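You operate a simulated robot arm through the tools that you are given. There is no shell and no other tool.

You run a simulated robot arm. Do the job below in one go: nothing can be reset, and whatever is moved stays where it is left.

## Task
Take the yellow clip off and let the side panel lean again.
Fine: clip off first, stood beside the white one; black frame switch to 0, draw end stop and green bolt back, then switch to 1. Set down upright: yellow clip.
Where things are to end (x, y in the base frame): yellow clip within 0.04 m of [0.41, -0.58].

The check looks at the end state, three seconds after you hand in, the way a careful person would. Anything else that was tipped, shoved, dropped, spilled or broken makes it a failure.

## Robot
A 7-joint arm with a fingered hand, fixed in place. Base frame: the origin is at the foot of the arm, x ahead of it, y to its left, z up; the work surface is at about z = 0.865. Readings come in m, degrees, newtons and seconds.
With the tool pointing down near the work surface it reaches from about 0.34 to 0.72 m from the base axis. Its first joint turns from -69.0 to 172.0 degrees. Payload 3.4 kg.
Tool frame: the origin (TCP) lies between the finger pads and is the grasp point; the fingertips stand 0.025 m ahead of it; z points along the fingers, y is the line along which they close. Largest opening 0.088 m; the body of the gripper starts 0.029 m behind the TCP. The gripper is a hand of 4 fingers: y runs from the thumb to the fingers, the wrist lies at [-0.013, -0.097, -0.162] in the tool frame, and closing takes about 1.5 s.
Orientation is that of the tool frame in the base frame, as a unit quaternion [x, y, z, w]. With the fingers straight down and the wrist toward the robot, the tool's x, y and z point along [0, 1, 0], [1, 0, 0] and [0, 0, -1] of the base frame.

## Interface
- The arm moves only by the tool nudge_tool. Its arguments are lists of equal length, an entry for each row: "travel": the shift along the tool's x, y, z in m, a list of three; "turn": the turn, a rotation vector about the tool's x, y, z in degrees, a list of three. In form: {"travel": [[dx, dy, dz], ...], "turn": [[wx, wy, wz], ...]}. A call has 1 to 20 rows; each row is the pose to reach, as a shift and turn from the pose commanded when the call began, along the tool's axes at that moment. "gripper" is the finger opening in m, from 0 to 0.088, set as the call begins (left out, the last holds). Rows are played at 5 a second. More than 0.05 m and 8.6 degrees between two rows, or a gripper value outside its range, and nothing of the call is played. Where a pose cannot be reached the arm comes as near as it can. A force on the tool above 60 N (or 10 N above the force at the start of the call, whichever is more), or a blocked arm, ends the call early, and 0.2 s more pass. The fingers move at their own pace (about 0.108 m/s each) and stop on an object; they squeeze with about 28 N. The grip force told is the motor's: it shows also when the fingers shut on nothing. Time passes only in rows, and 0.2 s behind the last, so rows that repeat a pose let the fingers close. The reply holds the time, the measured pose of the TCP, the force on the tool along the base axes, the opening and the grip force, in the units named above and with some noise, with the torque about the TCP (base axes, N m) and any sound that the robot's microphone picked up.
- Cameras (640 x 400 px; columns grow to the right, rows downward): "scene" is fixed at [0.035, -0.5017, 1.5212]; the picture's right is [0.44, -0.90, 0.00], its down [-0.56, -0.28, -0.78] and it looks along [0.70, 0.34, -0.63] (base axes); focal length 250 px, centre (320, 200). "wrist" rides on the gripper at [0.064, -0.083, -0.098] in the tool frame; the picture's right is [-0.62, 0.37, -0.69], its down [-0.71, -0.63, 0.30] and it looks along [-0.32, 0.68, 0.65] (tool axes); focal length 265 px, centre (320, 200). There is no depth. A picture from a camera that has moved, and an enlarged one, comes with that camera's place and axes in the base frame and with its lens. The place of the scene camera against the robot may be out by one fixed shift of up to 0.025 m in any direction.
- get_image(camera): a new picture of that camera. The clock stands still meanwhile.
- raise_lower(by): slides the trunk up (or, below 0, down) by that many m; the arm rides with it, the base frame stays. It gives what a move gives, with no picture.
- set_fingers(index, middle, ring, thumb_bend, thumb_turn): sets how far each is bent, from 0 (flat) to 1 (curled in); at 0.3 the hand is open as for a grip, at 0.7 the pads meet at the TCP. One left out holds its place. A second passes; each finger stops where it meets its share of the squeeze, and holds until it gets a number again. A gripper value or a shape takes the hand back. It gives what a move gives, with no picture; readings hold the bend of each and the force on the fingers (four entries, about 0 where the hand has none), thumb and palm. thumb_turn goes from beside the hand (0) to across from the fingers (1), as for a grip.
- set_grasp(shape): the hand has 4 fingers and takes this shape, open, in about a second: jaw (thumb against the fingers, like two jaws); tri (thumb and two fingers); tip (a fingertip pinch); poke (one finger out to press); point (the index stretched); flat (the hand flat); cup (the hand cupped); fist (a fist). The gripper value then closes the fingers along that shape, each until it touches; the sizes above hold for jaw. It gives what a move gives, with no picture.
- enlarge(camera, box): a new picture of the part [left, top, right, bottom] of that camera's present view, enlarged. The clock stands still meanwhile.
- close_job(): hands the job in; it is judged then, once.

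Places have to be worked out from the pictures, the camera data and where the tool is seen. Open the gripper and draw the arm clear of the work before you hand the job in, unless the task says otherwise.

The tools are called after "Emit:" by a JSON object that holds its "fn" and its "kwargs". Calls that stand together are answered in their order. nudge_tool: Moves the arm, as the interface text tells. Its arguments: {"type":"object","properties":{"travel":{"type":"array","items":{"type":"array","items":{"type":"number"}}},"turn":{"type":"array","items":{"type":"array","items":{"type":"number"}}},"gripper":{"type":"number"}},"required":["travel","turn"]} The other tools are called the same way: raise_lower (by) slides the trunk up or down; set_grasp (shape) gives the hand a shape; set_fingers (index, middle, ring, thumb_bend, thumb_turn) moves the fingers one by one; get_image (camera) takes a picture; enlarge (camera, box) takes an enlarged picture of a part of a camera's view; close_job () hands the job in.

At the start:

```text
t: 0.0
position: [0.3783, -0.3973, 1.3446]
tcp_rot: [0.707, 0.707, 0.001, 0.0]
contact_force: [0.5, -0.1, -0.2]
torque: [0.03, -0.02, 0.03]
finger_gap: 0.0876
grip_force: 0.1
shape: jaw
bend: [0.3, 0.3, 0.3, 0.3, 0.98]
finger forces: [0.1, 0.0, 0.0, 0.0, 0.0, 0.0]
trunk travel left (down, up): [-0.775, 0.065]
```

scene: 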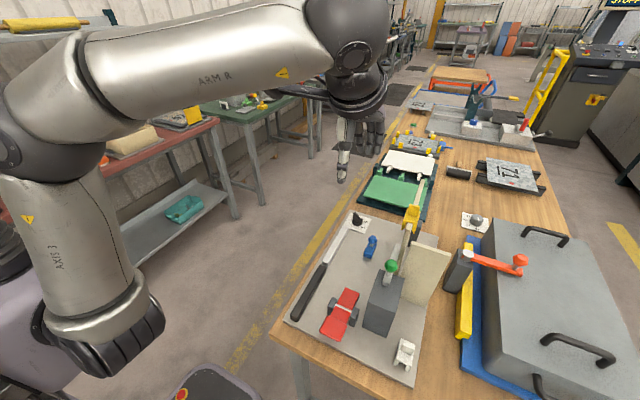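
wrist: 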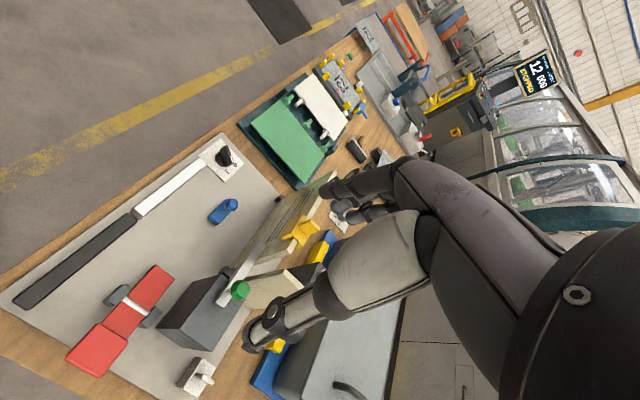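

I'll start by enlarging the scene picture around the near station, to see the yellow clip, switch, bolt and stops.

Emit:
{"fn": "enlarge", "kwargs": {"camera": "scene", "box": [280, 180, 480, 390]}}

Emit:
{"fn": "enlarge", "kwargs": {"camera": "scene", "box": [340, 80, 560, 220]}}

Emit:
{"fn": "enlarge", "kwargs": {"camera": "wrist", "box": [0, 130, 340, 400]}}

```text
1.90 times, centred on (380, 285) of scene
camera zoom: at [0.035, -0.5017, 1.5212], right [0.44, -0.9, 0.0], down [-0.56, -0.28, -0.78], along [0.7, 0.34, -0.63], focal length 475 px, centre (206, 38)
```

zoom: 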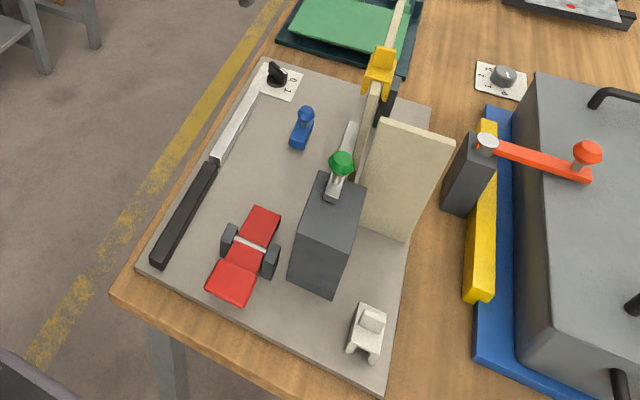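

```text
2.86 times, centred on (450, 150) of scene
camera zoom: at [0.035, -0.5017, 1.5212], right [0.44, -0.9, 0.0], down [-0.56, -0.28, -0.78], along [0.7, 0.34, -0.63], focal length 713 px, centre (-51, 343)
```

zoom: 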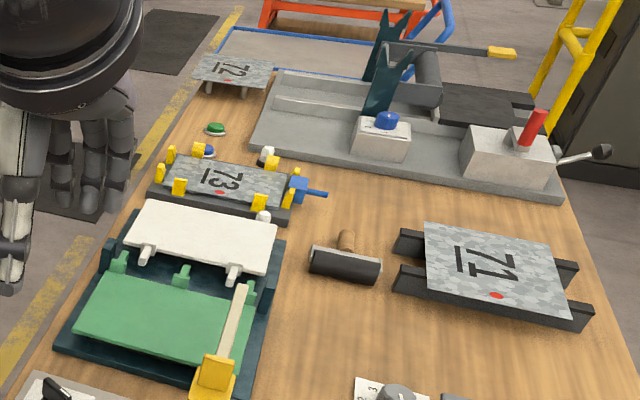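

```text
1.48 times, centred on (170, 265) of wrist
camera zoom: at [0.2952, -0.333, 1.4427], right [0.37, -0.62, 0.69], down [-0.63, -0.71, -0.31], along [0.68, -0.32, -0.65], focal length 393 px, centre (542, 104)
```

zoom: 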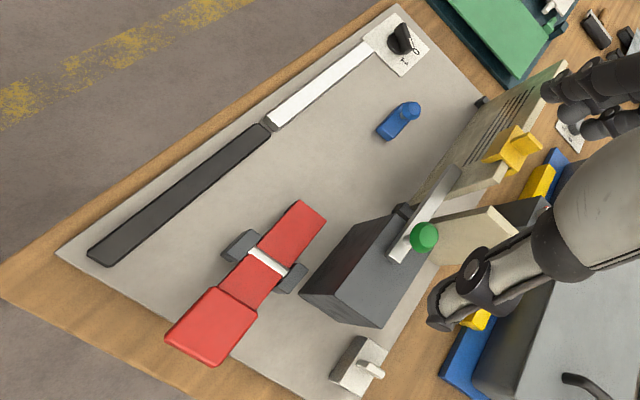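

The station is a grey plate, roughly x 0.27–0.76, y −0.61–−0.28, with a switch, a block with a green-knobbed bolt, and beige panels. I need closer views of each part.

Emit:
{"fn": "enlarge", "kwargs": {"camera": "scene", "box": [370, 190, 450, 310]}}

Emit:
{"fn": "enlarge", "kwargs": {"camera": "scene", "box": [330, 200, 400, 260]}}

Emit:
{"fn": "enlarge", "kwargs": {"camera": "wrist", "box": [190, 140, 350, 330]}}

Emit:
{"fn": "enlarge", "kwargs": {"camera": "scene", "box": [440, 200, 560, 290]}}

```text
3.33 times, centred on (410, 250) of scene
camera zoom: at [0.035, -0.5017, 1.5212], right [0.44, -0.9, 0.0], down [-0.56, -0.28, -0.78], along [0.7, 0.34, -0.63], focal length 832 px, centre (20, 33)
```

zoom: 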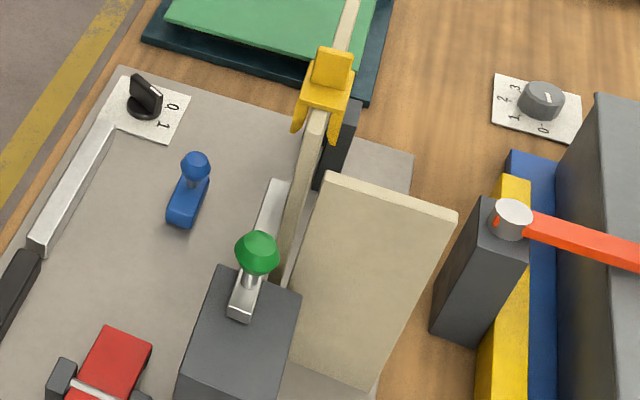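

```text
6.67 times, centred on (365, 230) of scene
camera zoom: at [0.035, -0.5017, 1.5212], right [0.44, -0.9, 0.0], down [-0.56, -0.28, -0.78], along [0.7, 0.34, -0.63], focal length 1663 px, centre (20, 0)
```

zoom: 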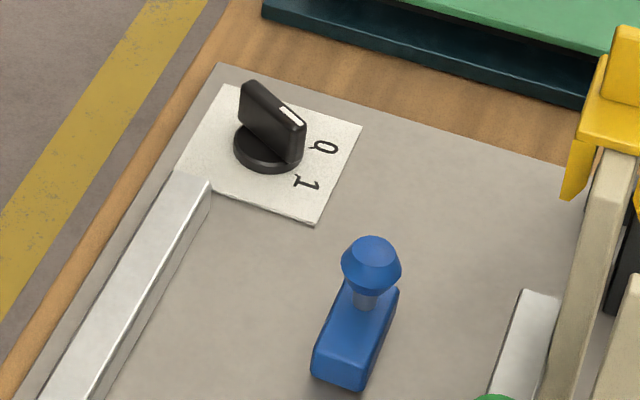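

```text
2.11 times, centred on (270, 235) of wrist
camera zoom: at [0.2952, -0.333, 1.4427], right [0.37, -0.62, 0.69], down [-0.63, -0.71, -0.31], along [0.68, -0.32, -0.65], focal length 559 px, centre (425, 126)
```

zoom: 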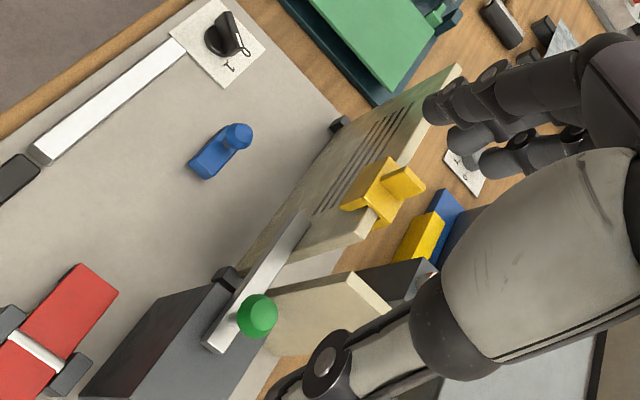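

```text
4.44 times, centred on (500, 245) of scene
camera zoom: at [0.035, -0.5017, 1.5212], right [0.44, -0.9, 0.0], down [-0.56, -0.28, -0.78], along [0.7, 0.34, -0.63], focal length 1109 px, centre (-480, 0)
```

zoom: 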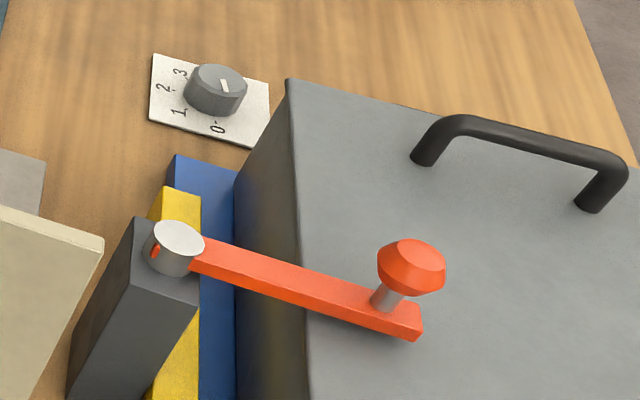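

The clip triangulates to about (0.575, −0.51, 1.07), on top of a vertical side panel running along x. I'll shift the hand toward −y and forward to get a better look from the wrist camera.

Emit:
{"fn": "nudge_tool", "kwargs": {"travel": [[-0.04, 0, 0], [-0.08, 0, 0], [-0.12, 0, 0], [-0.16, 0, 0]], "turn": [[0, 0, 0], [0, 0, 0], [0, 0, 0], [0, 0, 0]]}}

Emit:
{"fn": "get_image", "kwargs": {"camera": "wrist"}}

Emit:
{"fn": "get_image", "kwargs": {"camera": "scene"}}

```text
t: 1.0
position: [0.3724, -0.5569, 1.3368]
tcp_rot: [0.707, 0.707, 0.001, -0.003]
contact_force: [-0.5, -0.8, 0.6]
torque: [0.04, 0.02, -0.01]
finger_gap: 0.0873
grip_force: 0.0
shape: jaw
bend: [0.3, 0.3, 0.3, 0.3, 0.98]
finger forces: [0.0, 0.0, 0.1, 0.0, 0.0, 0.0]
out of reach, approached as far as the arm can: row 4
trunk travel left (down, up): [-0.775, 0.065]
```

```text
taken
camera wrist: at [0.29, -0.4933, 1.4361], right [0.37, -0.62, 0.69], down [-0.63, -0.71, -0.31], along [0.68, -0.32, -0.66], focal length 265 px, centre (320, 200)
```

wrist: 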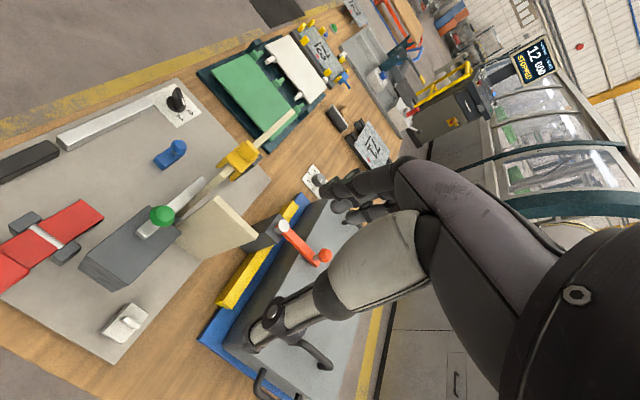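

```text
taken
```

scene: 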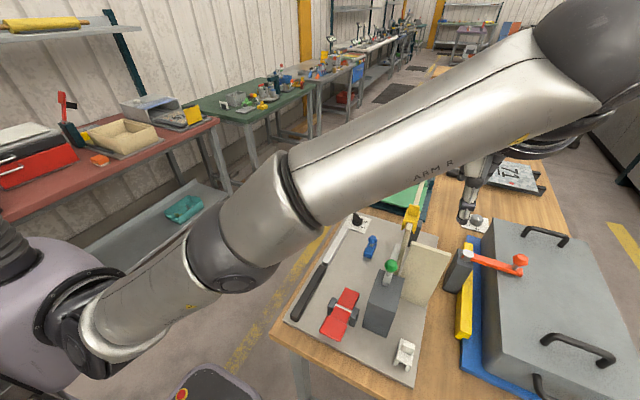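

From here the panel is seen edge-on with the clip on it. I'll enlarge the key area.

Emit:
{"fn": "enlarge", "kwargs": {"camera": "wrist", "box": [130, 80, 290, 260]}}

Emit:
{"fn": "enlarge", "kwargs": {"camera": "wrist", "box": [0, 130, 160, 360]}}

```text
2.22 times, centred on (210, 170) of wrist
camera zoom: at [0.29, -0.4933, 1.4361], right [0.37, -0.62, 0.69], down [-0.63, -0.71, -0.31], along [0.68, -0.32, -0.66], focal length 590 px, centre (564, 267)
```

zoom: 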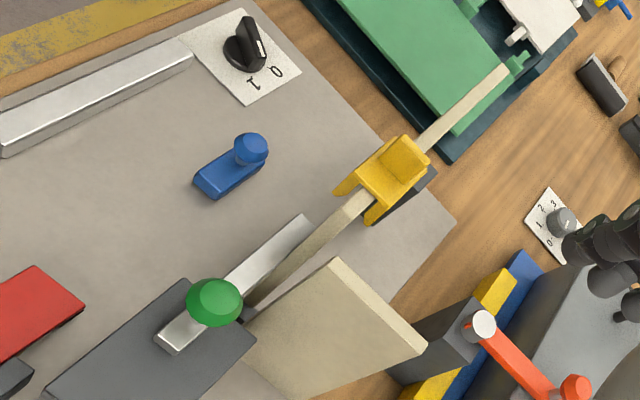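

```text
1.74 times, centred on (80, 245) of wrist
camera zoom: at [0.29, -0.4933, 1.4361], right [0.37, -0.62, 0.69], down [-0.63, -0.71, -0.31], along [0.68, -0.32, -0.66], focal length 462 px, centre (737, 122)
```

zoom: 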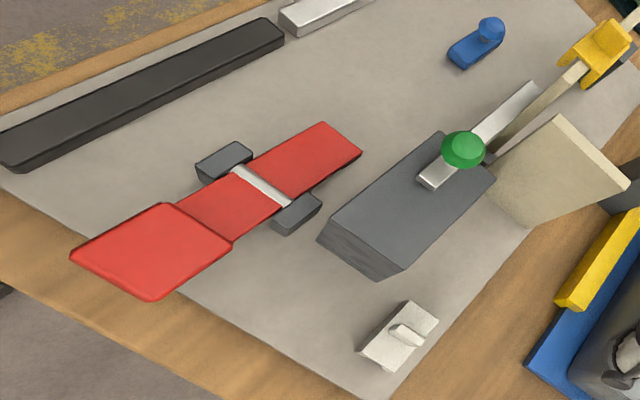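

The clip sits at the near-top corner of the upright panel; the green-knobbed bolt runs along the panel's left face. I want a low side view from the left, so I'll swing the hand round to look toward −y.

Emit:
{"fn": "nudge_tool", "kwargs": {"travel": [[0.032, 0.018, 0.015], [0.064, 0.036, 0.03], [0.096, 0.054, 0.045], [0.128, 0.072, 0.06], [0.16, 0.09, 0.075], [0.192, 0.108, 0.09], [0.224, 0.126, 0.105], [0.257, 0.144, 0.12]], "turn": [[0, 0, 7.5], [0, 0, 15], [0, 0, 22.5], [0, 0, 30], [0, 0, 37.5], [0, 0, 45], [0, 0, 52.5], [0, 0, 60]]}}

Emit:
{"fn": "get_image", "kwargs": {"camera": "wrist"}}

```text
t: 2.8
position: [0.5163, -0.2999, 1.2245]
tcp_rot: [0.966, 0.256, 0.008, -0.009]
contact_force: [0.2, 0.9, 0.5]
torque: [0.0, 0.02, 0.02]
finger_gap: 0.0876
grip_force: 0.0
shape: jaw
bend: [0.3, 0.3, 0.3, 0.3, 0.98]
finger forces: [0.1, 0.0, 0.1, 0.0, 0.0, 0.1]
trunk travel left (down, up): [-0.775, 0.065]
```

```text
taken
camera wrist: at [0.5302, -0.1982, 1.3239], right [-0.36, -0.64, 0.68], down [-0.93, 0.2, -0.31], along [0.06, -0.74, -0.67], focal length 265 px, centre (320, 200)
```

wrist: 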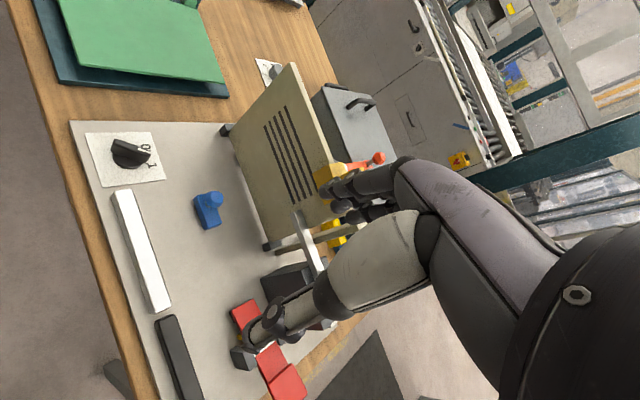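

Emit:
{"fn": "enlarge", "kwargs": {"camera": "wrist", "box": [200, 50, 360, 300]}}

Emit:
{"fn": "enlarge", "kwargs": {"camera": "wrist", "box": [80, 120, 240, 240]}}

```text
1.60 times, centred on (280, 175) of wrist
camera zoom: at [0.5302, -0.1982, 1.3239], right [-0.36, -0.64, 0.68], down [-0.93, 0.2, -0.31], along [0.06, -0.74, -0.67], focal length 425 px, centre (384, 240)
```

zoom: 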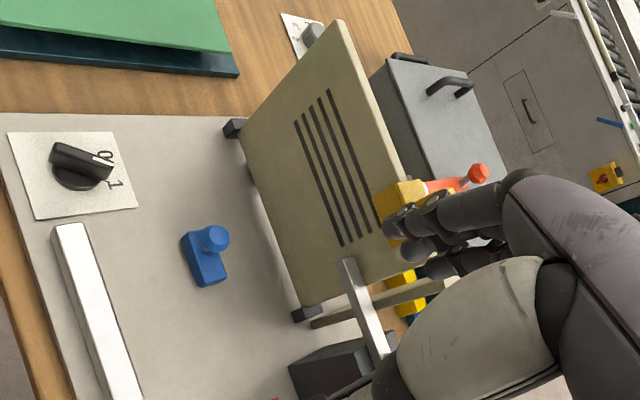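

```text
3.33 times, centred on (160, 180) of wrist
camera zoom: at [0.5302, -0.1982, 1.3239], right [-0.36, -0.64, 0.68], down [-0.93, 0.2, -0.31], along [0.06, -0.74, -0.67], focal length 885 px, centre (853, 267)
```

zoom: 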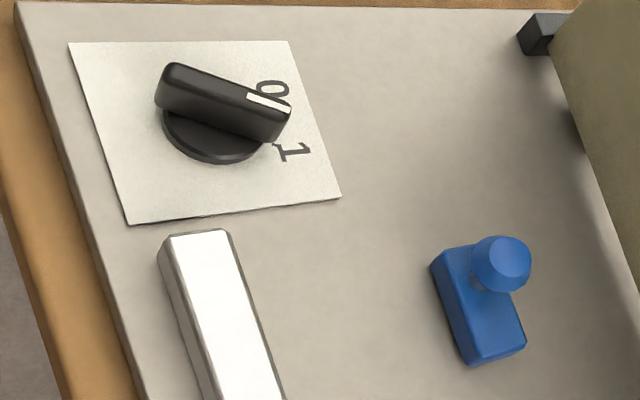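

The panel is hinged at its foot, with the bolt bar along its left face. I'll move the camera back and lower to look at the bolt tip, block and what lies around it.

Emit:
{"fn": "nudge_tool", "kwargs": {"travel": [[-0.033, -0.019, 0.02], [-0.065, -0.0375, 0.04], [-0.0975, -0.056, 0.07], [-0.13, -0.075, 0.1]], "turn": [[0, 0, 0], [0, 0, 0], [0, 0, 0], [0, 0, 0]]}}

Emit:
{"fn": "get_image", "kwargs": {"camera": "wrist"}}

Emit:
{"fn": "get_image", "kwargs": {"camera": "scene"}}

```text
t: 3.8
position: [0.3888, -0.3152, 1.107]
tcp_rot: [0.966, 0.26, 0.004, -0.002]
contact_force: [-0.1, 0.5, -0.7]
torque: [0.0, -0.03, 0.01]
finger_gap: 0.0877
grip_force: 0.1
shape: jaw
bend: [0.3, 0.3, 0.3, 0.3, 0.98]
finger forces: [0.0, 0.0, 0.0, 0.1, 0.0, 0.1]
out of reach, approached as far as the arm can: row 3, 4
trunk travel left (down, up): [-0.775, 0.065]
```

```text
taken
camera wrist: at [0.4023, -0.2122, 1.2068], right [-0.36, -0.64, 0.69], down [-0.93, 0.19, -0.31], along [0.07, -0.75, -0.66], focal length 265 px, centre (320, 200)
```

wrist: 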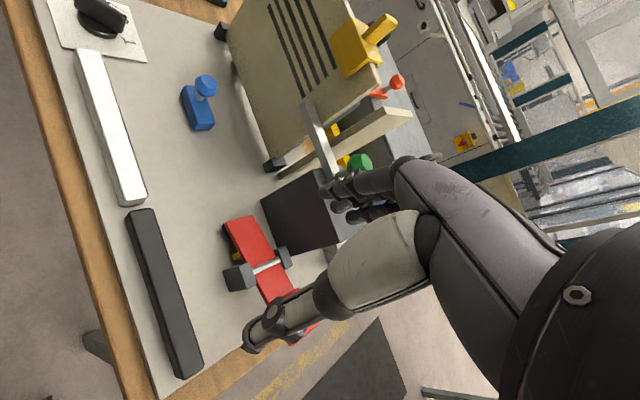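

```text
taken
```

scene: 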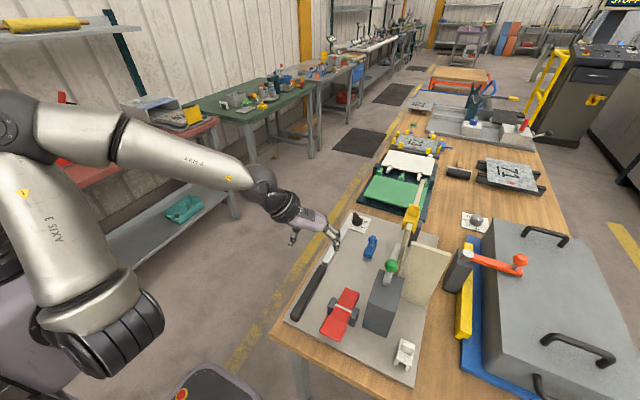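

Emit:
{"fn": "enlarge", "kwargs": {"camera": "wrist", "box": [210, 0, 420, 200]}}

Emit:
{"fn": "enlarge", "kwargs": {"camera": "wrist", "box": [40, 0, 260, 200]}}

Emit:
{"fn": "enlarge", "kwargs": {"camera": "scene", "box": [340, 190, 460, 280]}}

```text
2.00 times, centred on (315, 100) of wrist
camera zoom: at [0.4023, -0.2122, 1.2068], right [-0.36, -0.64, 0.69], down [-0.93, 0.19, -0.31], along [0.07, -0.75, -0.66], focal length 531 px, centre (330, 400)
```

zoom: 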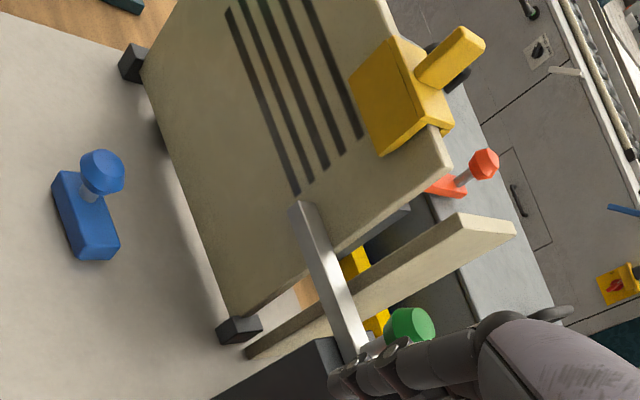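

```text
2.00 times, centred on (150, 100) of wrist
camera zoom: at [0.4023, -0.2122, 1.2068], right [-0.36, -0.64, 0.69], down [-0.93, 0.19, -0.31], along [0.07, -0.75, -0.66], focal length 531 px, centre (660, 400)
```

zoom: 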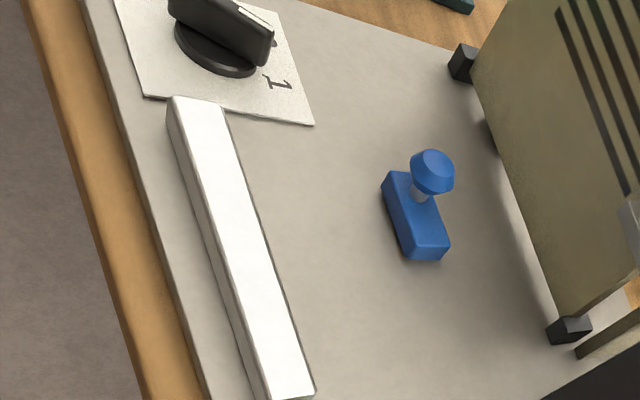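

```text
4.44 times, centred on (400, 235) of scene
camera zoom: at [0.035, -0.5017, 1.5212], right [0.44, -0.9, 0.0], down [-0.56, -0.28, -0.78], along [0.7, 0.34, -0.63], focal length 1109 px, centre (-36, 44)
```

zoom: 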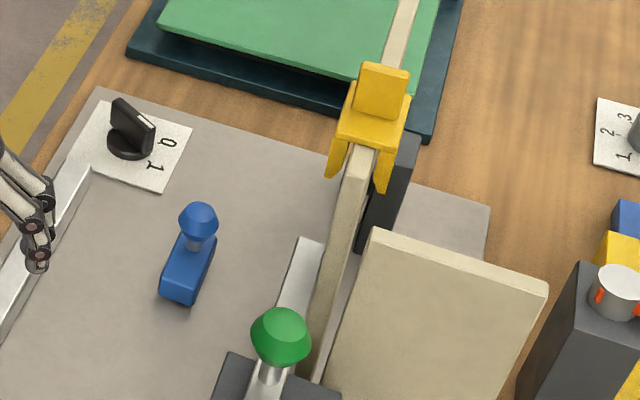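

The bolt bar lies against the panel's left face, and a black post stands directly behind the panel, so it leans to the left (+y) when freed. I'll take a closer look at the blue stop and the knob.

Emit:
{"fn": "nudge_tool", "kwargs": {"travel": [[0.03, 0.02, 0.01], [0.06, 0.04, 0.02], [0.09, 0.06, 0.03], [0.12, 0.08, 0.05], [0.15, 0.09, 0.07]], "turn": [[0, 0, 0], [0, 0, 0], [0, 0, 0], [0, 0, 0], [0, 0, 0]]}}

Emit:
{"fn": "get_image", "kwargs": {"camera": "wrist"}}

```text
t: 5.0
position: [0.5644, -0.322, 1.0345]
tcp_rot: [0.966, 0.259, 0.0, 0.0]
contact_force: [0.3, 0.6, -0.3]
torque: [-0.02, 0.04, 0.01]
finger_gap: 0.0875
grip_force: 0.0
shape: jaw
bend: [0.3, 0.3, 0.3, 0.3, 0.98]
finger forces: [0.0, 0.0, 0.0, 0.1, 0.0, 0.0]
trunk travel left (down, up): [-0.775, 0.065]
```

```text
taken
camera wrist: at [0.5792, -0.2173, 1.1337], right [-0.35, -0.63, 0.69], down [-0.93, 0.19, -0.31], along [0.06, -0.75, -0.65], focal length 265 px, centre (320, 200)
```

wrist: 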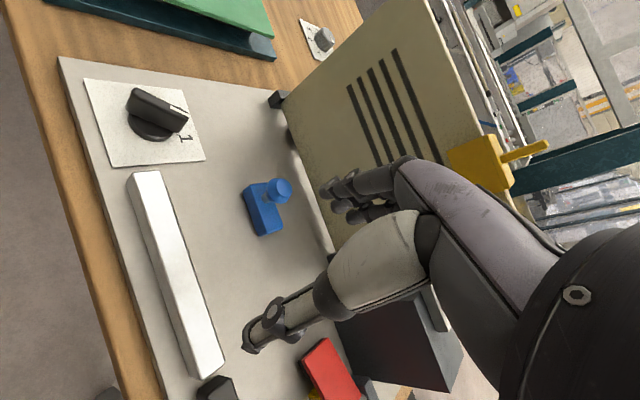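

Emit:
{"fn": "enlarge", "kwargs": {"camera": "wrist", "box": [80, 60, 210, 180]}}

Emit:
{"fn": "enlarge", "kwargs": {"camera": "wrist", "box": [220, 60, 340, 260]}}

Emit:
{"fn": "enlarge", "kwargs": {"camera": "wrist", "box": [420, 100, 570, 240]}}

```text
3.33 times, centred on (145, 120) of wrist
camera zoom: at [0.5792, -0.2173, 1.1337], right [-0.35, -0.63, 0.69], down [-0.93, 0.19, -0.31], along [0.06, -0.75, -0.65], focal length 885 px, centre (903, 467)
```

zoom: 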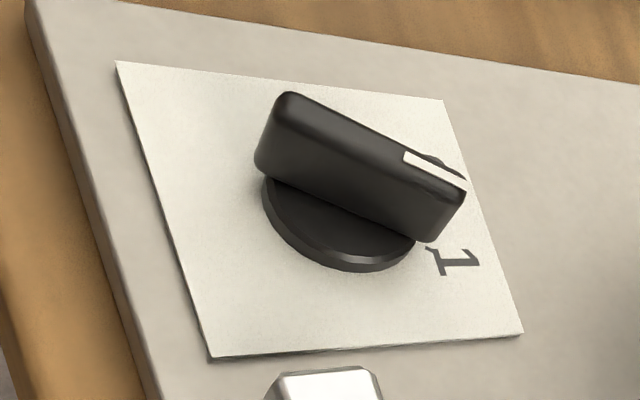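

```text
2.00 times, centred on (280, 160) of wrist
camera zoom: at [0.5792, -0.2173, 1.1337], right [-0.35, -0.63, 0.69], down [-0.93, 0.19, -0.31], along [0.06, -0.75, -0.65], focal length 531 px, centre (400, 280)
```

zoom: 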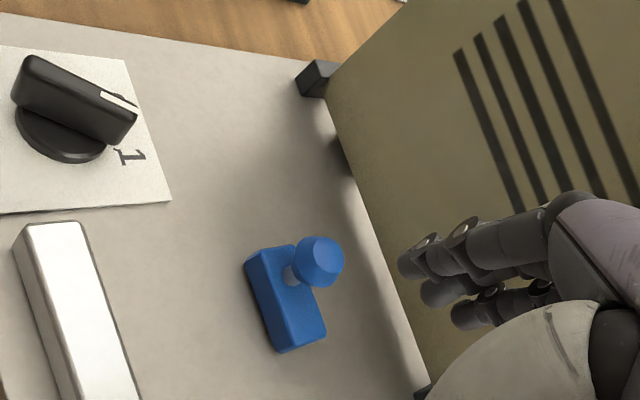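

```text
2.86 times, centred on (495, 170) of wrist
camera zoom: at [0.5792, -0.2173, 1.1337], right [-0.35, -0.63, 0.69], down [-0.93, 0.19, -0.31], along [0.06, -0.75, -0.65], focal length 758 px, centre (-180, 286)
```

zoom: 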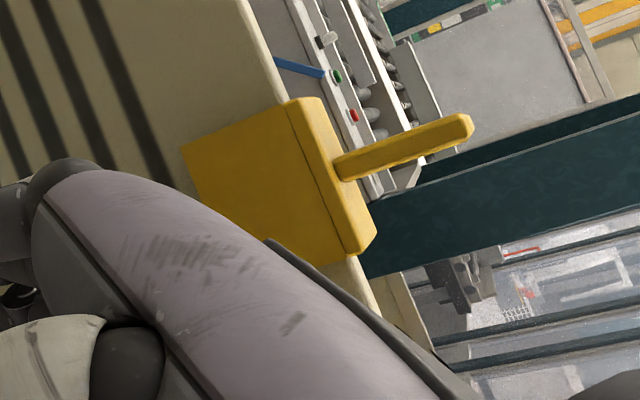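

The knob is pointing at 1 (about −120° in the base frame), with 0 at about −60°. The clip's tab is at roughly (0.573, −0.50, 1.102–1.136), thin along x. I'll rise and turn the hand so it closes along x, then test the reach over the clip.

Emit:
{"fn": "nudge_tool", "kwargs": {"travel": [[0, 0, -0.03], [0, 0, -0.06], [0, 0, -0.09], [0, 0, -0.12], [0, 0, -0.15], [0, 0, -0.18], [0, 0, -0.2], [0, 0, -0.215]], "turn": [[0, 0, -7.5], [0, 0, -15], [0, 0, -22.5], [0, 0, -30], [0, 0, -37.5], [0, 0, -45], [0, 0, -52.5], [0, 0, -60]]}}

Emit:
{"fn": "get_image", "kwargs": {"camera": "wrist"}}

```text
t: 6.8
position: [0.5619, -0.3205, 1.2492]
tcp_rot: [0.707, 0.707, 0.001, 0.001]
contact_force: [0.3, 0.0, 0.4]
torque: [-0.01, 0.0, -0.01]
finger_gap: 0.0881
grip_force: 0.0
shape: jaw
bend: [0.3, 0.3, 0.3, 0.3, 0.98]
finger forces: [0.0, 0.0, 0.0, 0.0, 0.0, 0.1]
trunk travel left (down, up): [-0.775, 0.065]
```

```text
taken
camera wrist: at [0.4799, -0.2577, 1.3479], right [0.37, -0.62, 0.69], down [-0.63, -0.72, -0.31], along [0.69, -0.32, -0.65], focal length 265 px, centre (320, 200)
```

wrist: 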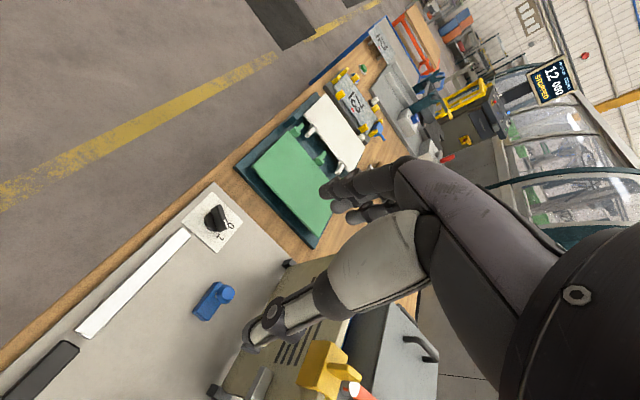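

Now I test reach at this height toward y = −0.50, well above the clip.

Emit:
{"fn": "nudge_tool", "kwargs": {"travel": [[-0.045, 0, 0], [-0.09, 0, 0], [-0.135, 0, 0], [-0.18, 0.01, 0]], "turn": [[0, 0, 0], [0, 0, 0], [0, 0, 0], [0, 0, 0]]}}

Emit:
{"fn": "get_image", "kwargs": {"camera": "wrist"}}

Emit:
{"fn": "get_image", "kwargs": {"camera": "scene"}}

```text
t: 7.8
position: [0.5516, -0.4901, 1.2405]
tcp_rot: [0.706, 0.708, 0.002, 0.0]
contact_force: [0.2, -0.8, -0.4]
torque: [0.01, 0.0, 0.0]
finger_gap: 0.0877
grip_force: 0.0
shape: jaw
bend: [0.3, 0.3, 0.3, 0.3, 0.98]
finger forces: [0.0, 0.0, 0.0, 0.0, 0.0, 0.0]
out of reach, approached as far as the arm can: row 4
trunk travel left (down, up): [-0.775, 0.065]
```

```text
taken
camera wrist: at [0.4684, -0.4263, 1.3394], right [0.37, -0.62, 0.69], down [-0.63, -0.71, -0.31], along [0.69, -0.32, -0.65], focal length 265 px, centre (320, 200)
```

wrist: 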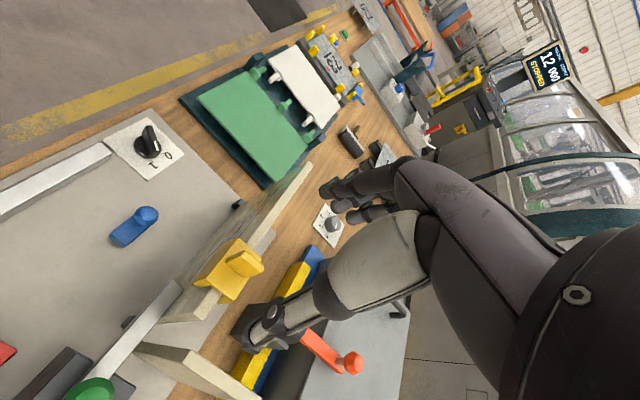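

```text
taken
```

scene: 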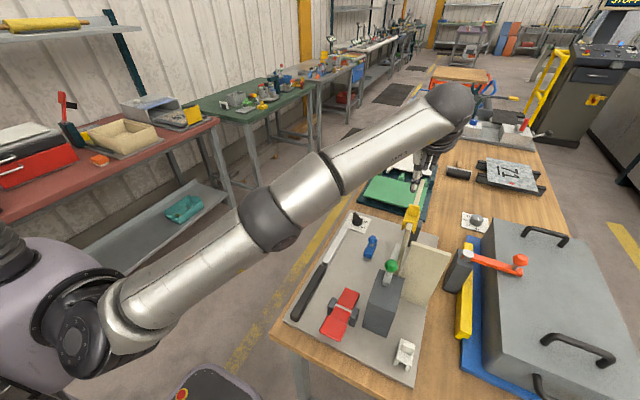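

The arm is almost straight and falls ~2 cm short at this height; lower down it should gain reach. I'll enlarge the clip view to pin its tab.

Emit:
{"fn": "enlarge", "kwargs": {"camera": "wrist", "box": [150, 200, 310, 340]}}

Emit:
{"fn": "enlarge", "kwargs": {"camera": "wrist", "box": [230, 140, 480, 370]}}

```text
2.86 times, centred on (230, 270) of wrist
camera zoom: at [0.4684, -0.4263, 1.3394], right [0.37, -0.62, 0.69], down [-0.63, -0.71, -0.31], along [0.69, -0.32, -0.65], focal length 758 px, centre (577, 0)
```

zoom: 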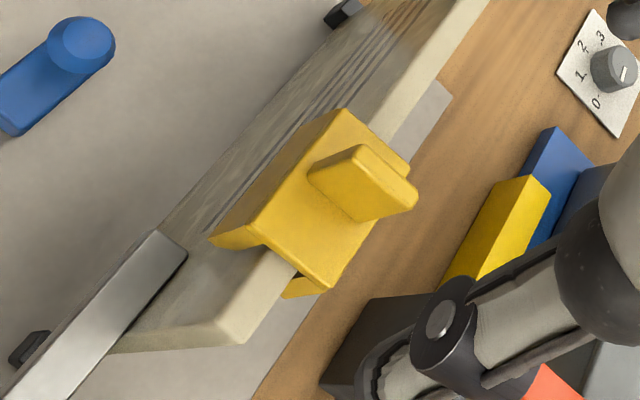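

```text
1.74 times, centred on (355, 255) of wrist
camera zoom: at [0.4684, -0.4263, 1.3394], right [0.37, -0.62, 0.69], down [-0.63, -0.71, -0.31], along [0.69, -0.32, -0.65], focal length 462 px, centre (259, 104)
```

zoom: 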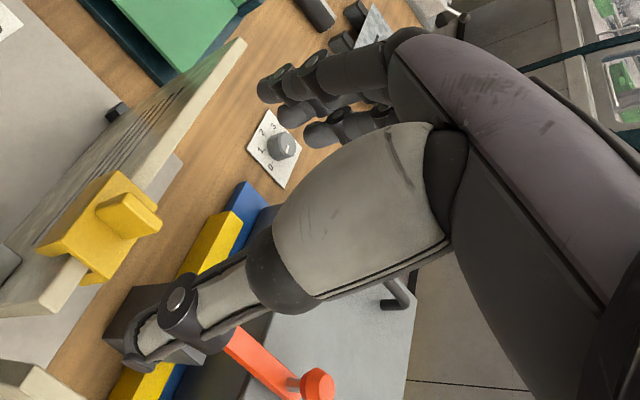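

The tab centre comes out at (0.571, −0.501), tab z 1.102–1.136, thin along x as expected. I'll raise the trunk 0.06 m to gain reach, the hand being clear above everything.

Emit:
{"fn": "raise_lower", "kwargs": {"by": 0.06}}

```text
t: 8.8
position: [0.5521, -0.4889, 1.3001]
tcp_rot: [0.707, 0.707, 0.001, 0.001]
contact_force: [-0.5, 0.5, -0.2]
torque: [0.03, -0.01, 0.0]
finger_gap: 0.0879
grip_force: 0.1
shape: jaw
bend: [0.3, 0.3, 0.3, 0.3, 0.98]
finger forces: [0.0, 0.0, 0.0, 0.0, 0.1, 0.1]
trunk travel left (down, up): [-0.835, 0.005]
```

Now lower by 10 cm (still above the tab) and see where the hand settles.

Emit:
{"fn": "nudge_tool", "kwargs": {"travel": [[0, 0, 0.04], [0, 0, 0.08], [0, 0, 0.1]], "turn": [[0, 0, 0], [0, 0, 0], [0, 0, 0]]}}

Emit:
{"fn": "get_image", "kwargs": {"camera": "wrist"}}

```text
t: 9.6
position: [0.5528, -0.4912, 1.1995]
tcp_rot: [0.707, 0.707, 0.0, 0.0]
contact_force: [-0.1, 0.5, 0.9]
torque: [-0.01, 0.02, -0.03]
finger_gap: 0.0876
grip_force: 0.1
shape: jaw
bend: [0.3, 0.3, 0.3, 0.3, 0.98]
finger forces: [0.0, 0.0, 0.0, 0.1, 0.1, 0.1]
trunk travel left (down, up): [-0.835, 0.005]
```

```text
taken
camera wrist: at [0.4702, -0.4263, 1.2998], right [0.37, -0.62, 0.69], down [-0.63, -0.71, -0.3], along [0.68, -0.32, -0.65], focal length 265 px, centre (320, 200)
```

wrist: 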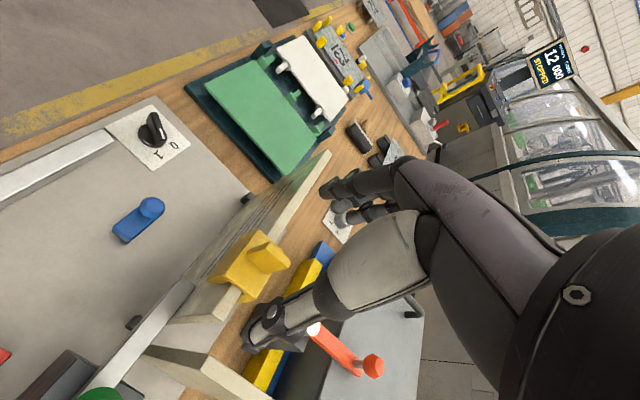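

The hand is at (0.553, −0.491, 1.200). I'll enlarge to refine the tab location from this closer view before shifting over it.

Emit:
{"fn": "enlarge", "kwargs": {"camera": "wrist", "box": [180, 190, 340, 350]}}

```text
2.50 times, centred on (260, 270) of wrist
camera zoom: at [0.4702, -0.4263, 1.2998], right [0.37, -0.62, 0.69], down [-0.63, -0.71, -0.3], along [0.68, -0.32, -0.65], focal length 664 px, centre (470, 25)
```

zoom: 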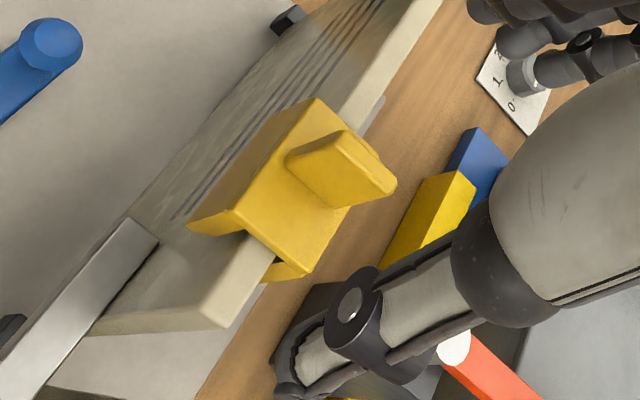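

The tab top spans x 0.563–0.571, y −0.487–−0.512. I shift to (0.567, −0.500) and descend so the fingertips straddle the tab, tips about 1 cm above the saddle.

Emit:
{"fn": "nudge_tool", "kwargs": {"travel": [[-0.009, 0.0145, 0], [-0.009, 0.0145, 0.02], [-0.009, 0.0145, 0.04], [-0.009, 0.0145, 0.06]], "turn": [[0, 0, 0], [0, 0, 0], [0, 0, 0], [0, 0, 0]]}}

Emit:
{"fn": "get_image", "kwargs": {"camera": "wrist"}}

Emit:
{"fn": "enlarge", "kwargs": {"camera": "scene", "box": [360, 150, 480, 290]}}

```text
t: 10.6
position: [0.5681, -0.4988, 1.1404]
tcp_rot: [0.707, 0.707, 0.0, 0.001]
contact_force: [-1.0, -0.2, -0.6]
torque: [0.02, -0.01, 0.0]
finger_gap: 0.0879
grip_force: 0.1
shape: jaw
bend: [0.3, 0.3, 0.3, 0.3, 0.98]
finger forces: [0.1, 0.0, 0.1, 0.0, 0.0, 0.0]
trunk travel left (down, up): [-0.835, 0.005]
```

```text
taken
camera wrist: at [0.4854, -0.4346, 1.2389], right [0.37, -0.62, 0.69], down [-0.63, -0.71, -0.3], along [0.68, -0.32, -0.65], focal length 265 px, centre (320, 200)
```

wrist: 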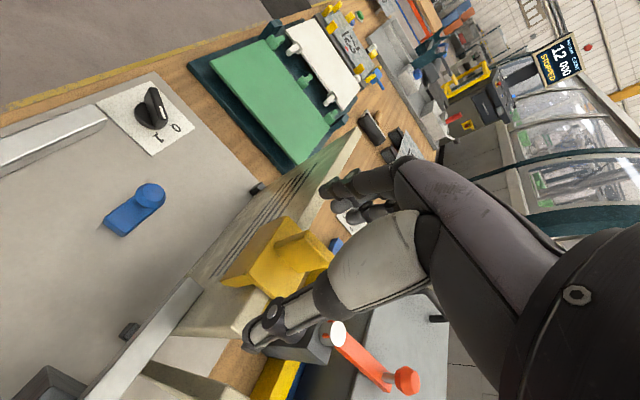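

```text
2.86 times, centred on (420, 220) of scene
camera zoom: at [0.035, -0.5017, 1.5212], right [0.44, -0.9, 0.0], down [-0.56, -0.28, -0.78], along [0.7, 0.34, -0.63], focal length 713 px, centre (34, 143)
```

zoom: 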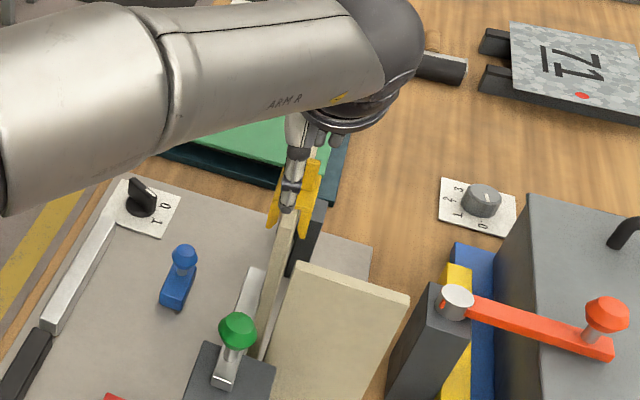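

The tab is between thumb and fingers. I drop another 4 mm and close.

Emit:
{"fn": "nudge_tool", "kwargs": {"travel": [[0, 0, 0.004], [0, 0, 0.004]], "turn": [[0, 0, 0], [0, 0, 0]]}}

Emit:
{"fn": "nudge_tool", "kwargs": {"travel": [[0, 0, 0], [0, 0, 0], [0, 0, 0], [0, 0, 0], [0, 0, 0], [0, 0, 0], [0, 0, 0], [0, 0, 0], [0, 0, 0]], "turn": [[0, 0, 0], [0, 0, 0], [0, 0, 0], [0, 0, 0], [0, 0, 0], [0, 0, 0], [0, 0, 0], [0, 0, 0], [0, 0, 0]], "gripper": 0.0}}

Emit:
{"fn": "get_image", "kwargs": {"camera": "wrist"}}

```text
t: 11.2
position: [0.5682, -0.4983, 1.136]
tcp_rot: [0.707, 0.707, 0.0, 0.002]
contact_force: [-0.2, -0.5, 0.4]
torque: [-0.02, 0.01, 0.03]
finger_gap: 0.0879
grip_force: 0.2
shape: jaw
bend: [0.3, 0.3, 0.3, 0.3, 0.98]
finger forces: [0.0, 0.0, 0.1, 0.0, 0.0, 0.0]
trunk travel left (down, up): [-0.835, 0.005]
```

```text
t: 13.2
position: [0.5673, -0.4982, 1.1364]
tcp_rot: [0.707, 0.707, 0.001, 0.001]
contact_force: [0.3, -0.3, 1.4]
torque: [-0.02, -0.03, -0.03]
finger_gap: 0.0027
grip_force: 28.0
shape: jaw
bend: [0.67, 0.68, 0.7, 0.72, 1.0]
finger forces: [15.6, 8.4, 0.0, 0.1, 24.3, 0.0]
trunk travel left (down, up): [-0.835, 0.005]
```

```text
taken
camera wrist: at [0.4848, -0.4341, 1.2354], right [0.37, -0.62, 0.69], down [-0.63, -0.71, -0.31], along [0.68, -0.32, -0.65], focal length 265 px, centre (320, 200)
```

wrist: 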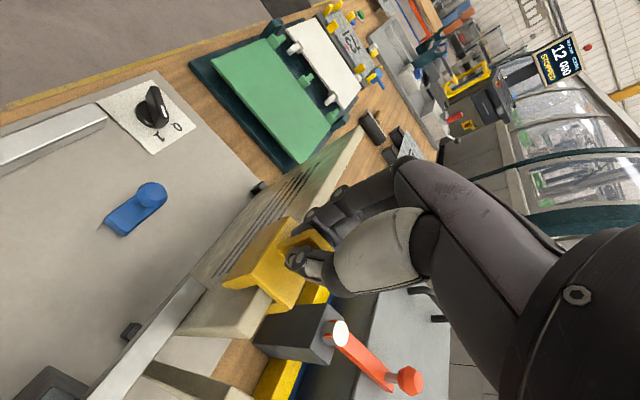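

Index, middle and thumb report force (16, 8, 24 N); the gap reading looks small, so I'll check visually.

Emit:
{"fn": "enlarge", "kwargs": {"camera": "wrist", "box": [210, 170, 370, 320]}}

Emit:
{"fn": "enlarge", "kwargs": {"camera": "scene", "box": [380, 170, 450, 250]}}

```text
2.67 times, centred on (290, 245) of wrist
camera zoom: at [0.4848, -0.4341, 1.2354], right [0.37, -0.62, 0.69], down [-0.63, -0.71, -0.31], along [0.68, -0.32, -0.65], focal length 708 px, centre (400, 80)
```

zoom: 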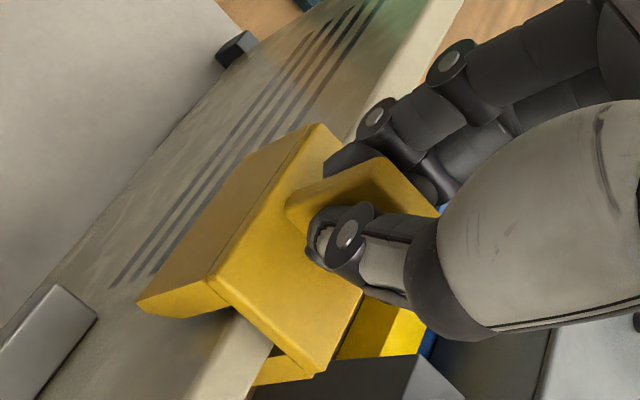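

```text
5.00 times, centred on (415, 210) of scene
camera zoom: at [0.035, -0.5017, 1.5212], right [0.44, -0.9, 0.0], down [-0.56, -0.28, -0.78], along [0.7, 0.34, -0.63], focal length 1248 px, centre (-155, 150)
```

zoom: 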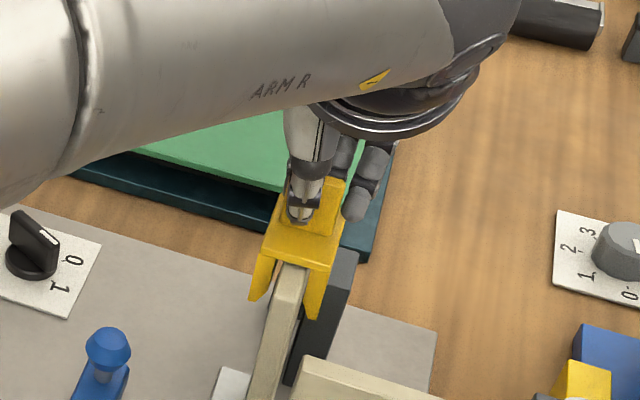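

The thumb presses the near face and the fingers the far face of the tab. I lift straight up 3 cm and check.

Emit:
{"fn": "nudge_tool", "kwargs": {"travel": [[0, 0, -0.01], [0, 0, -0.02], [0, 0, -0.03], [0, 0, -0.04]], "turn": [[0, 0, 0], [0, 0, 0], [0, 0, 0], [0, 0, 0]]}}

Emit:
{"fn": "enlarge", "kwargs": {"camera": "wrist", "box": [150, 150, 370, 370]}}

Emit:
{"fn": "enlarge", "kwargs": {"camera": "scene", "box": [360, 170, 450, 290]}}

```text
t: 14.2
position: [0.5667, -0.4984, 1.1759]
tcp_rot: [0.707, 0.707, 0.001, 0.001]
contact_force: [-0.3, -0.2, -1.4]
torque: [0.04, -0.01, 0.01]
finger_gap: 0.0027
grip_force: 28.0
shape: jaw
bend: [0.67, 0.68, 0.7, 0.72, 1.0]
finger forces: [15.9, 8.6, 0.0, 0.0, 24.4, 0.0]
trunk travel left (down, up): [-0.835, 0.005]
```

```text
1.82 times, centred on (260, 260) of wrist
camera zoom: at [0.4848, -0.4334, 1.2751], right [0.37, -0.62, 0.69], down [-0.63, -0.71, -0.3], along [0.68, -0.32, -0.65], focal length 483 px, centre (429, 91)
```

zoom: 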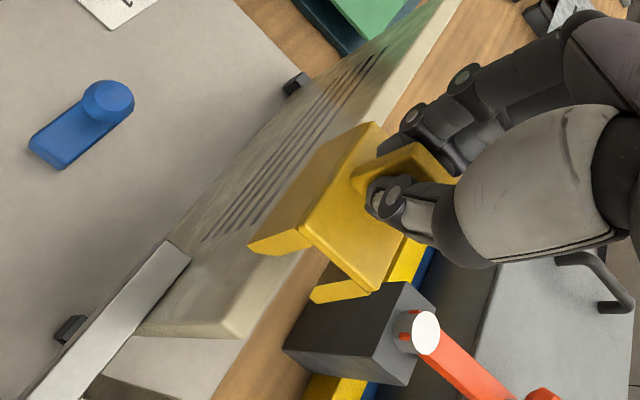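

```text
3.33 times, centred on (405, 230) of scene
camera zoom: at [0.035, -0.5017, 1.5212], right [0.44, -0.9, 0.0], down [-0.56, -0.28, -0.78], along [0.7, 0.34, -0.63], focal length 832 px, centre (37, 100)
```

zoom: 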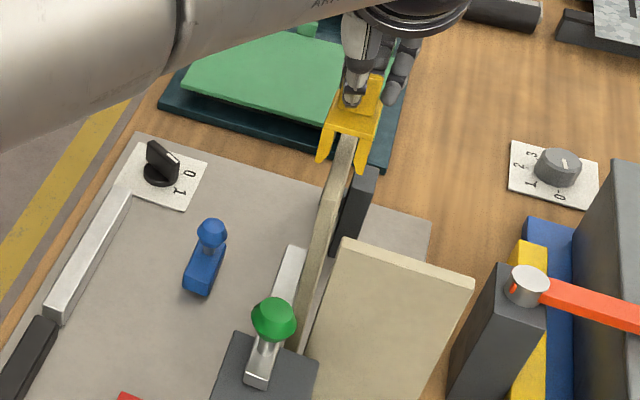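

The clip is clear of the panel and the panel has stayed put. I lift a little more and carry it over the end plate to above (0.41, −0.58).

Emit:
{"fn": "nudge_tool", "kwargs": {"travel": [[0, 0, -0.02], [0, 0, -0.035], [-0.016, -0.032, -0.035], [-0.032, -0.064, -0.035], [-0.048, -0.096, -0.035], [-0.064, -0.128, -0.035], [-0.079, -0.158, -0.035], [-0.079, -0.158, -0.035]], "turn": [[0, 0, 0], [0, 0, 0], [0, 0, 0], [0, 0, 0], [0, 0, 0], [0, 0, 0], [0, 0, 0], [0, 0, 0]]}}

Emit:
{"fn": "get_image", "kwargs": {"camera": "wrist"}}

Emit:
{"fn": "get_image", "kwargs": {"camera": "scene"}}

```text
t: 16.0
position: [0.4094, -0.5769, 1.2116]
tcp_rot: [0.707, 0.707, 0.002, 0.0]
contact_force: [0.5, 0.6, 0.0]
torque: [0.02, 0.0, 0.03]
finger_gap: 0.0027
grip_force: 28.4
shape: jaw
bend: [0.67, 0.68, 0.7, 0.72, 1.0]
finger forces: [16.1, 8.6, 0.1, 0.0, 24.6, 0.0]
trunk travel left (down, up): [-0.835, 0.005]
```

```text
taken
camera wrist: at [0.3258, -0.5129, 1.3103], right [0.37, -0.62, 0.69], down [-0.63, -0.71, -0.31], along [0.68, -0.32, -0.65], focal length 265 px, centre (320, 200)
```

wrist: 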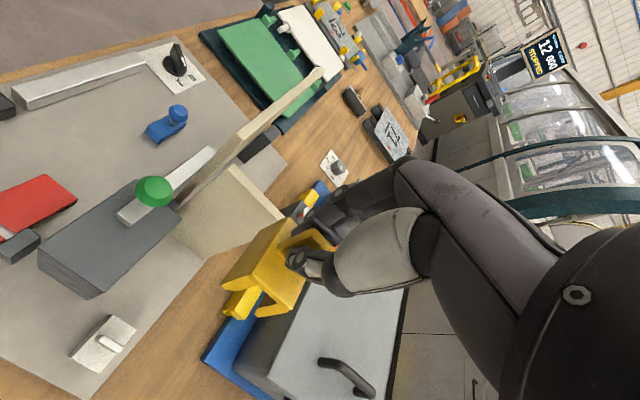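

```text
taken
```

scene: 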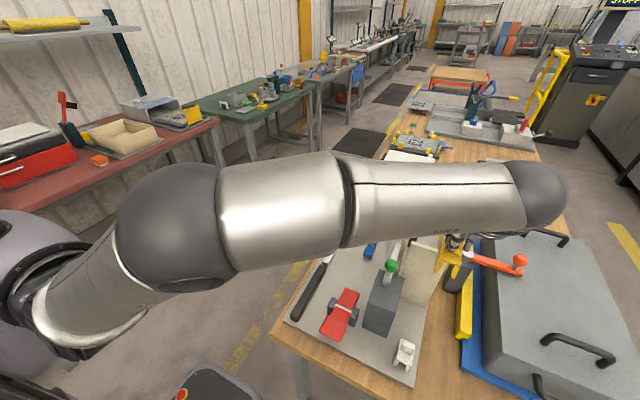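

The clip hangs level over the target, with the white clip at about (0.338, −0.572). I descend to about 2 cm above the plate, watching forces.

Emit:
{"fn": "nudge_tool", "kwargs": {"travel": [[0, -0.003, 0.04], [0, -0.003, 0.08], [0, -0.003, 0.12], [0, -0.003, 0.16], [0, -0.003, 0.2], [0, -0.003, 0.235], [0, -0.003, 0.245]], "turn": [[0, 0, 0], [0, 0, 0], [0, 0, 0], [0, 0, 0], [0, 0, 0], [0, 0, 0], [0, 0, 0]]}}

Emit:
{"fn": "get_image", "kwargs": {"camera": "wrist"}}

Emit:
{"fn": "get_image", "kwargs": {"camera": "scene"}}

```text
t: 17.6
position: [0.4056, -0.5766, 0.9645]
tcp_rot: [0.707, 0.707, 0.0, 0.001]
contact_force: [-0.3, 0.1, -0.9]
torque: [0.0, 0.01, 0.02]
finger_gap: 0.0028
grip_force: 27.9
shape: jaw
bend: [0.67, 0.68, 0.7, 0.72, 1.0]
finger forces: [16.0, 8.7, 0.0, 0.0, 24.8, 0.0]
trunk travel left (down, up): [-0.835, 0.005]
```

```text
taken
camera wrist: at [0.3241, -0.5122, 1.0646], right [0.37, -0.62, 0.69], down [-0.63, -0.71, -0.3], along [0.68, -0.33, -0.65], focal length 265 px, centre (320, 200)
```

wrist: 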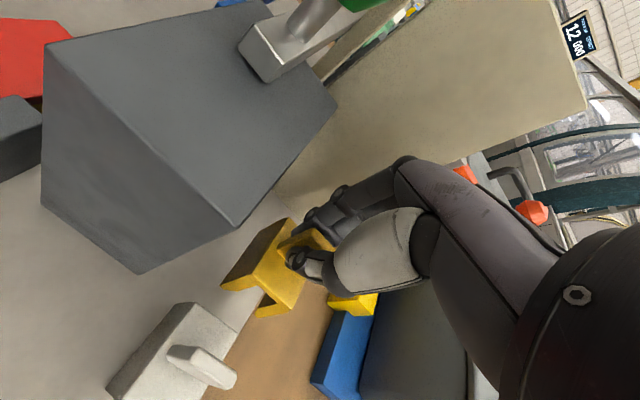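

```text
taken
```

scene: 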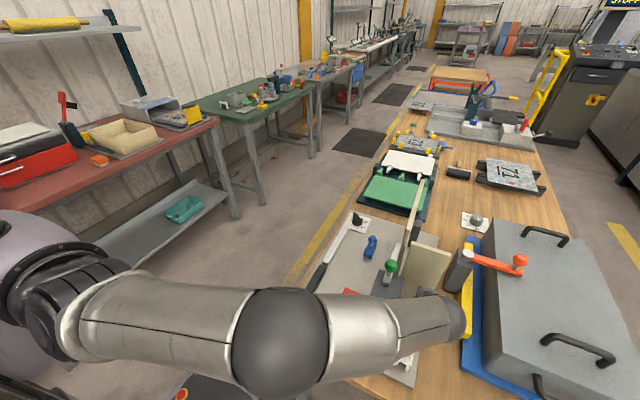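

Forces are calm. I enlarge to check where the plate edge is relative to the clip's right leg before lowering further.

Emit:
{"fn": "enlarge", "kwargs": {"camera": "wrist", "box": [100, 170, 400, 400]}}

```text
1.74 times, centred on (250, 285) of wrist
camera zoom: at [0.3241, -0.5122, 1.0646], right [0.37, -0.62, 0.69], down [-0.63, -0.71, -0.3], along [0.68, -0.33, -0.65], focal length 462 px, centre (442, 52)
```

zoom: 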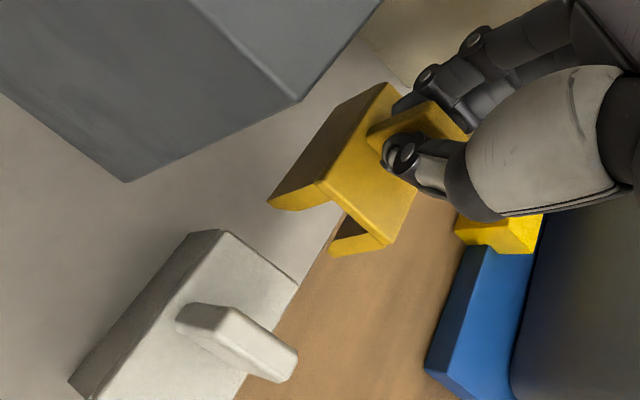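

The plate edge is at y ≈ −0.605 and the clip's right leg at ≈ −0.600, so I shift 4 mm left and lower gently, watching for contact.

Emit:
{"fn": "nudge_tool", "kwargs": {"travel": [[0.004, 0, 0], [0.004, 0, 0.006], [0.004, 0, 0.012]], "turn": [[0, 0, 0], [0, 0, 0], [0, 0, 0]]}}

Emit:
{"fn": "enlarge", "kwargs": {"camera": "wrist", "box": [100, 170, 400, 400]}}

```text
t: 18.4
position: [0.4074, -0.5723, 0.9536]
tcp_rot: [0.707, 0.707, 0.0, 0.001]
contact_force: [0.5, 0.5, -0.6]
torque: [0.01, 0.02, 0.0]
finger_gap: 0.0029
grip_force: 27.9
shape: jaw
bend: [0.67, 0.68, 0.7, 0.72, 1.0]
finger forces: [16.0, 8.7, 0.1, 0.0, 24.9, 0.0]
trunk travel left (down, up): [-0.835, 0.005]
```

```text
1.74 times, centred on (250, 285) of wrist
camera zoom: at [0.3244, -0.5088, 1.0531], right [0.37, -0.62, 0.69], down [-0.63, -0.71, -0.31], along [0.68, -0.32, -0.65], focal length 462 px, centre (442, 52)
```

zoom: 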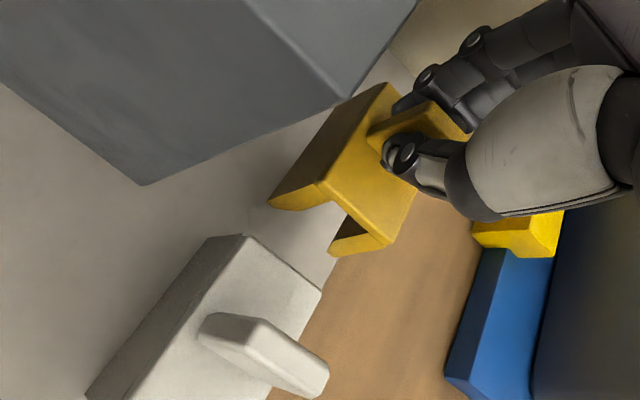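

Still free. I lower in small steps, checking the force after each call.

Emit:
{"fn": "nudge_tool", "kwargs": {"travel": [[0, 0, 0.002], [0, 0, 0.004], [0, 0, 0.006]], "turn": [[0, 0, 0], [0, 0, 0], [0, 0, 0]]}}

```text
t: 19.2
position: [0.4066, -0.5732, 0.9491]
tcp_rot: [0.707, 0.707, 0.001, 0.001]
contact_force: [-0.7, 0.6, -0.3]
torque: [-0.02, 0.01, 0.0]
finger_gap: 0.0032
grip_force: 28.0
shape: jaw
bend: [0.67, 0.68, 0.7, 0.72, 1.0]
finger forces: [16.1, 8.8, 0.1, 0.0, 24.8, 0.0]
trunk travel left (down, up): [-0.835, 0.005]
```

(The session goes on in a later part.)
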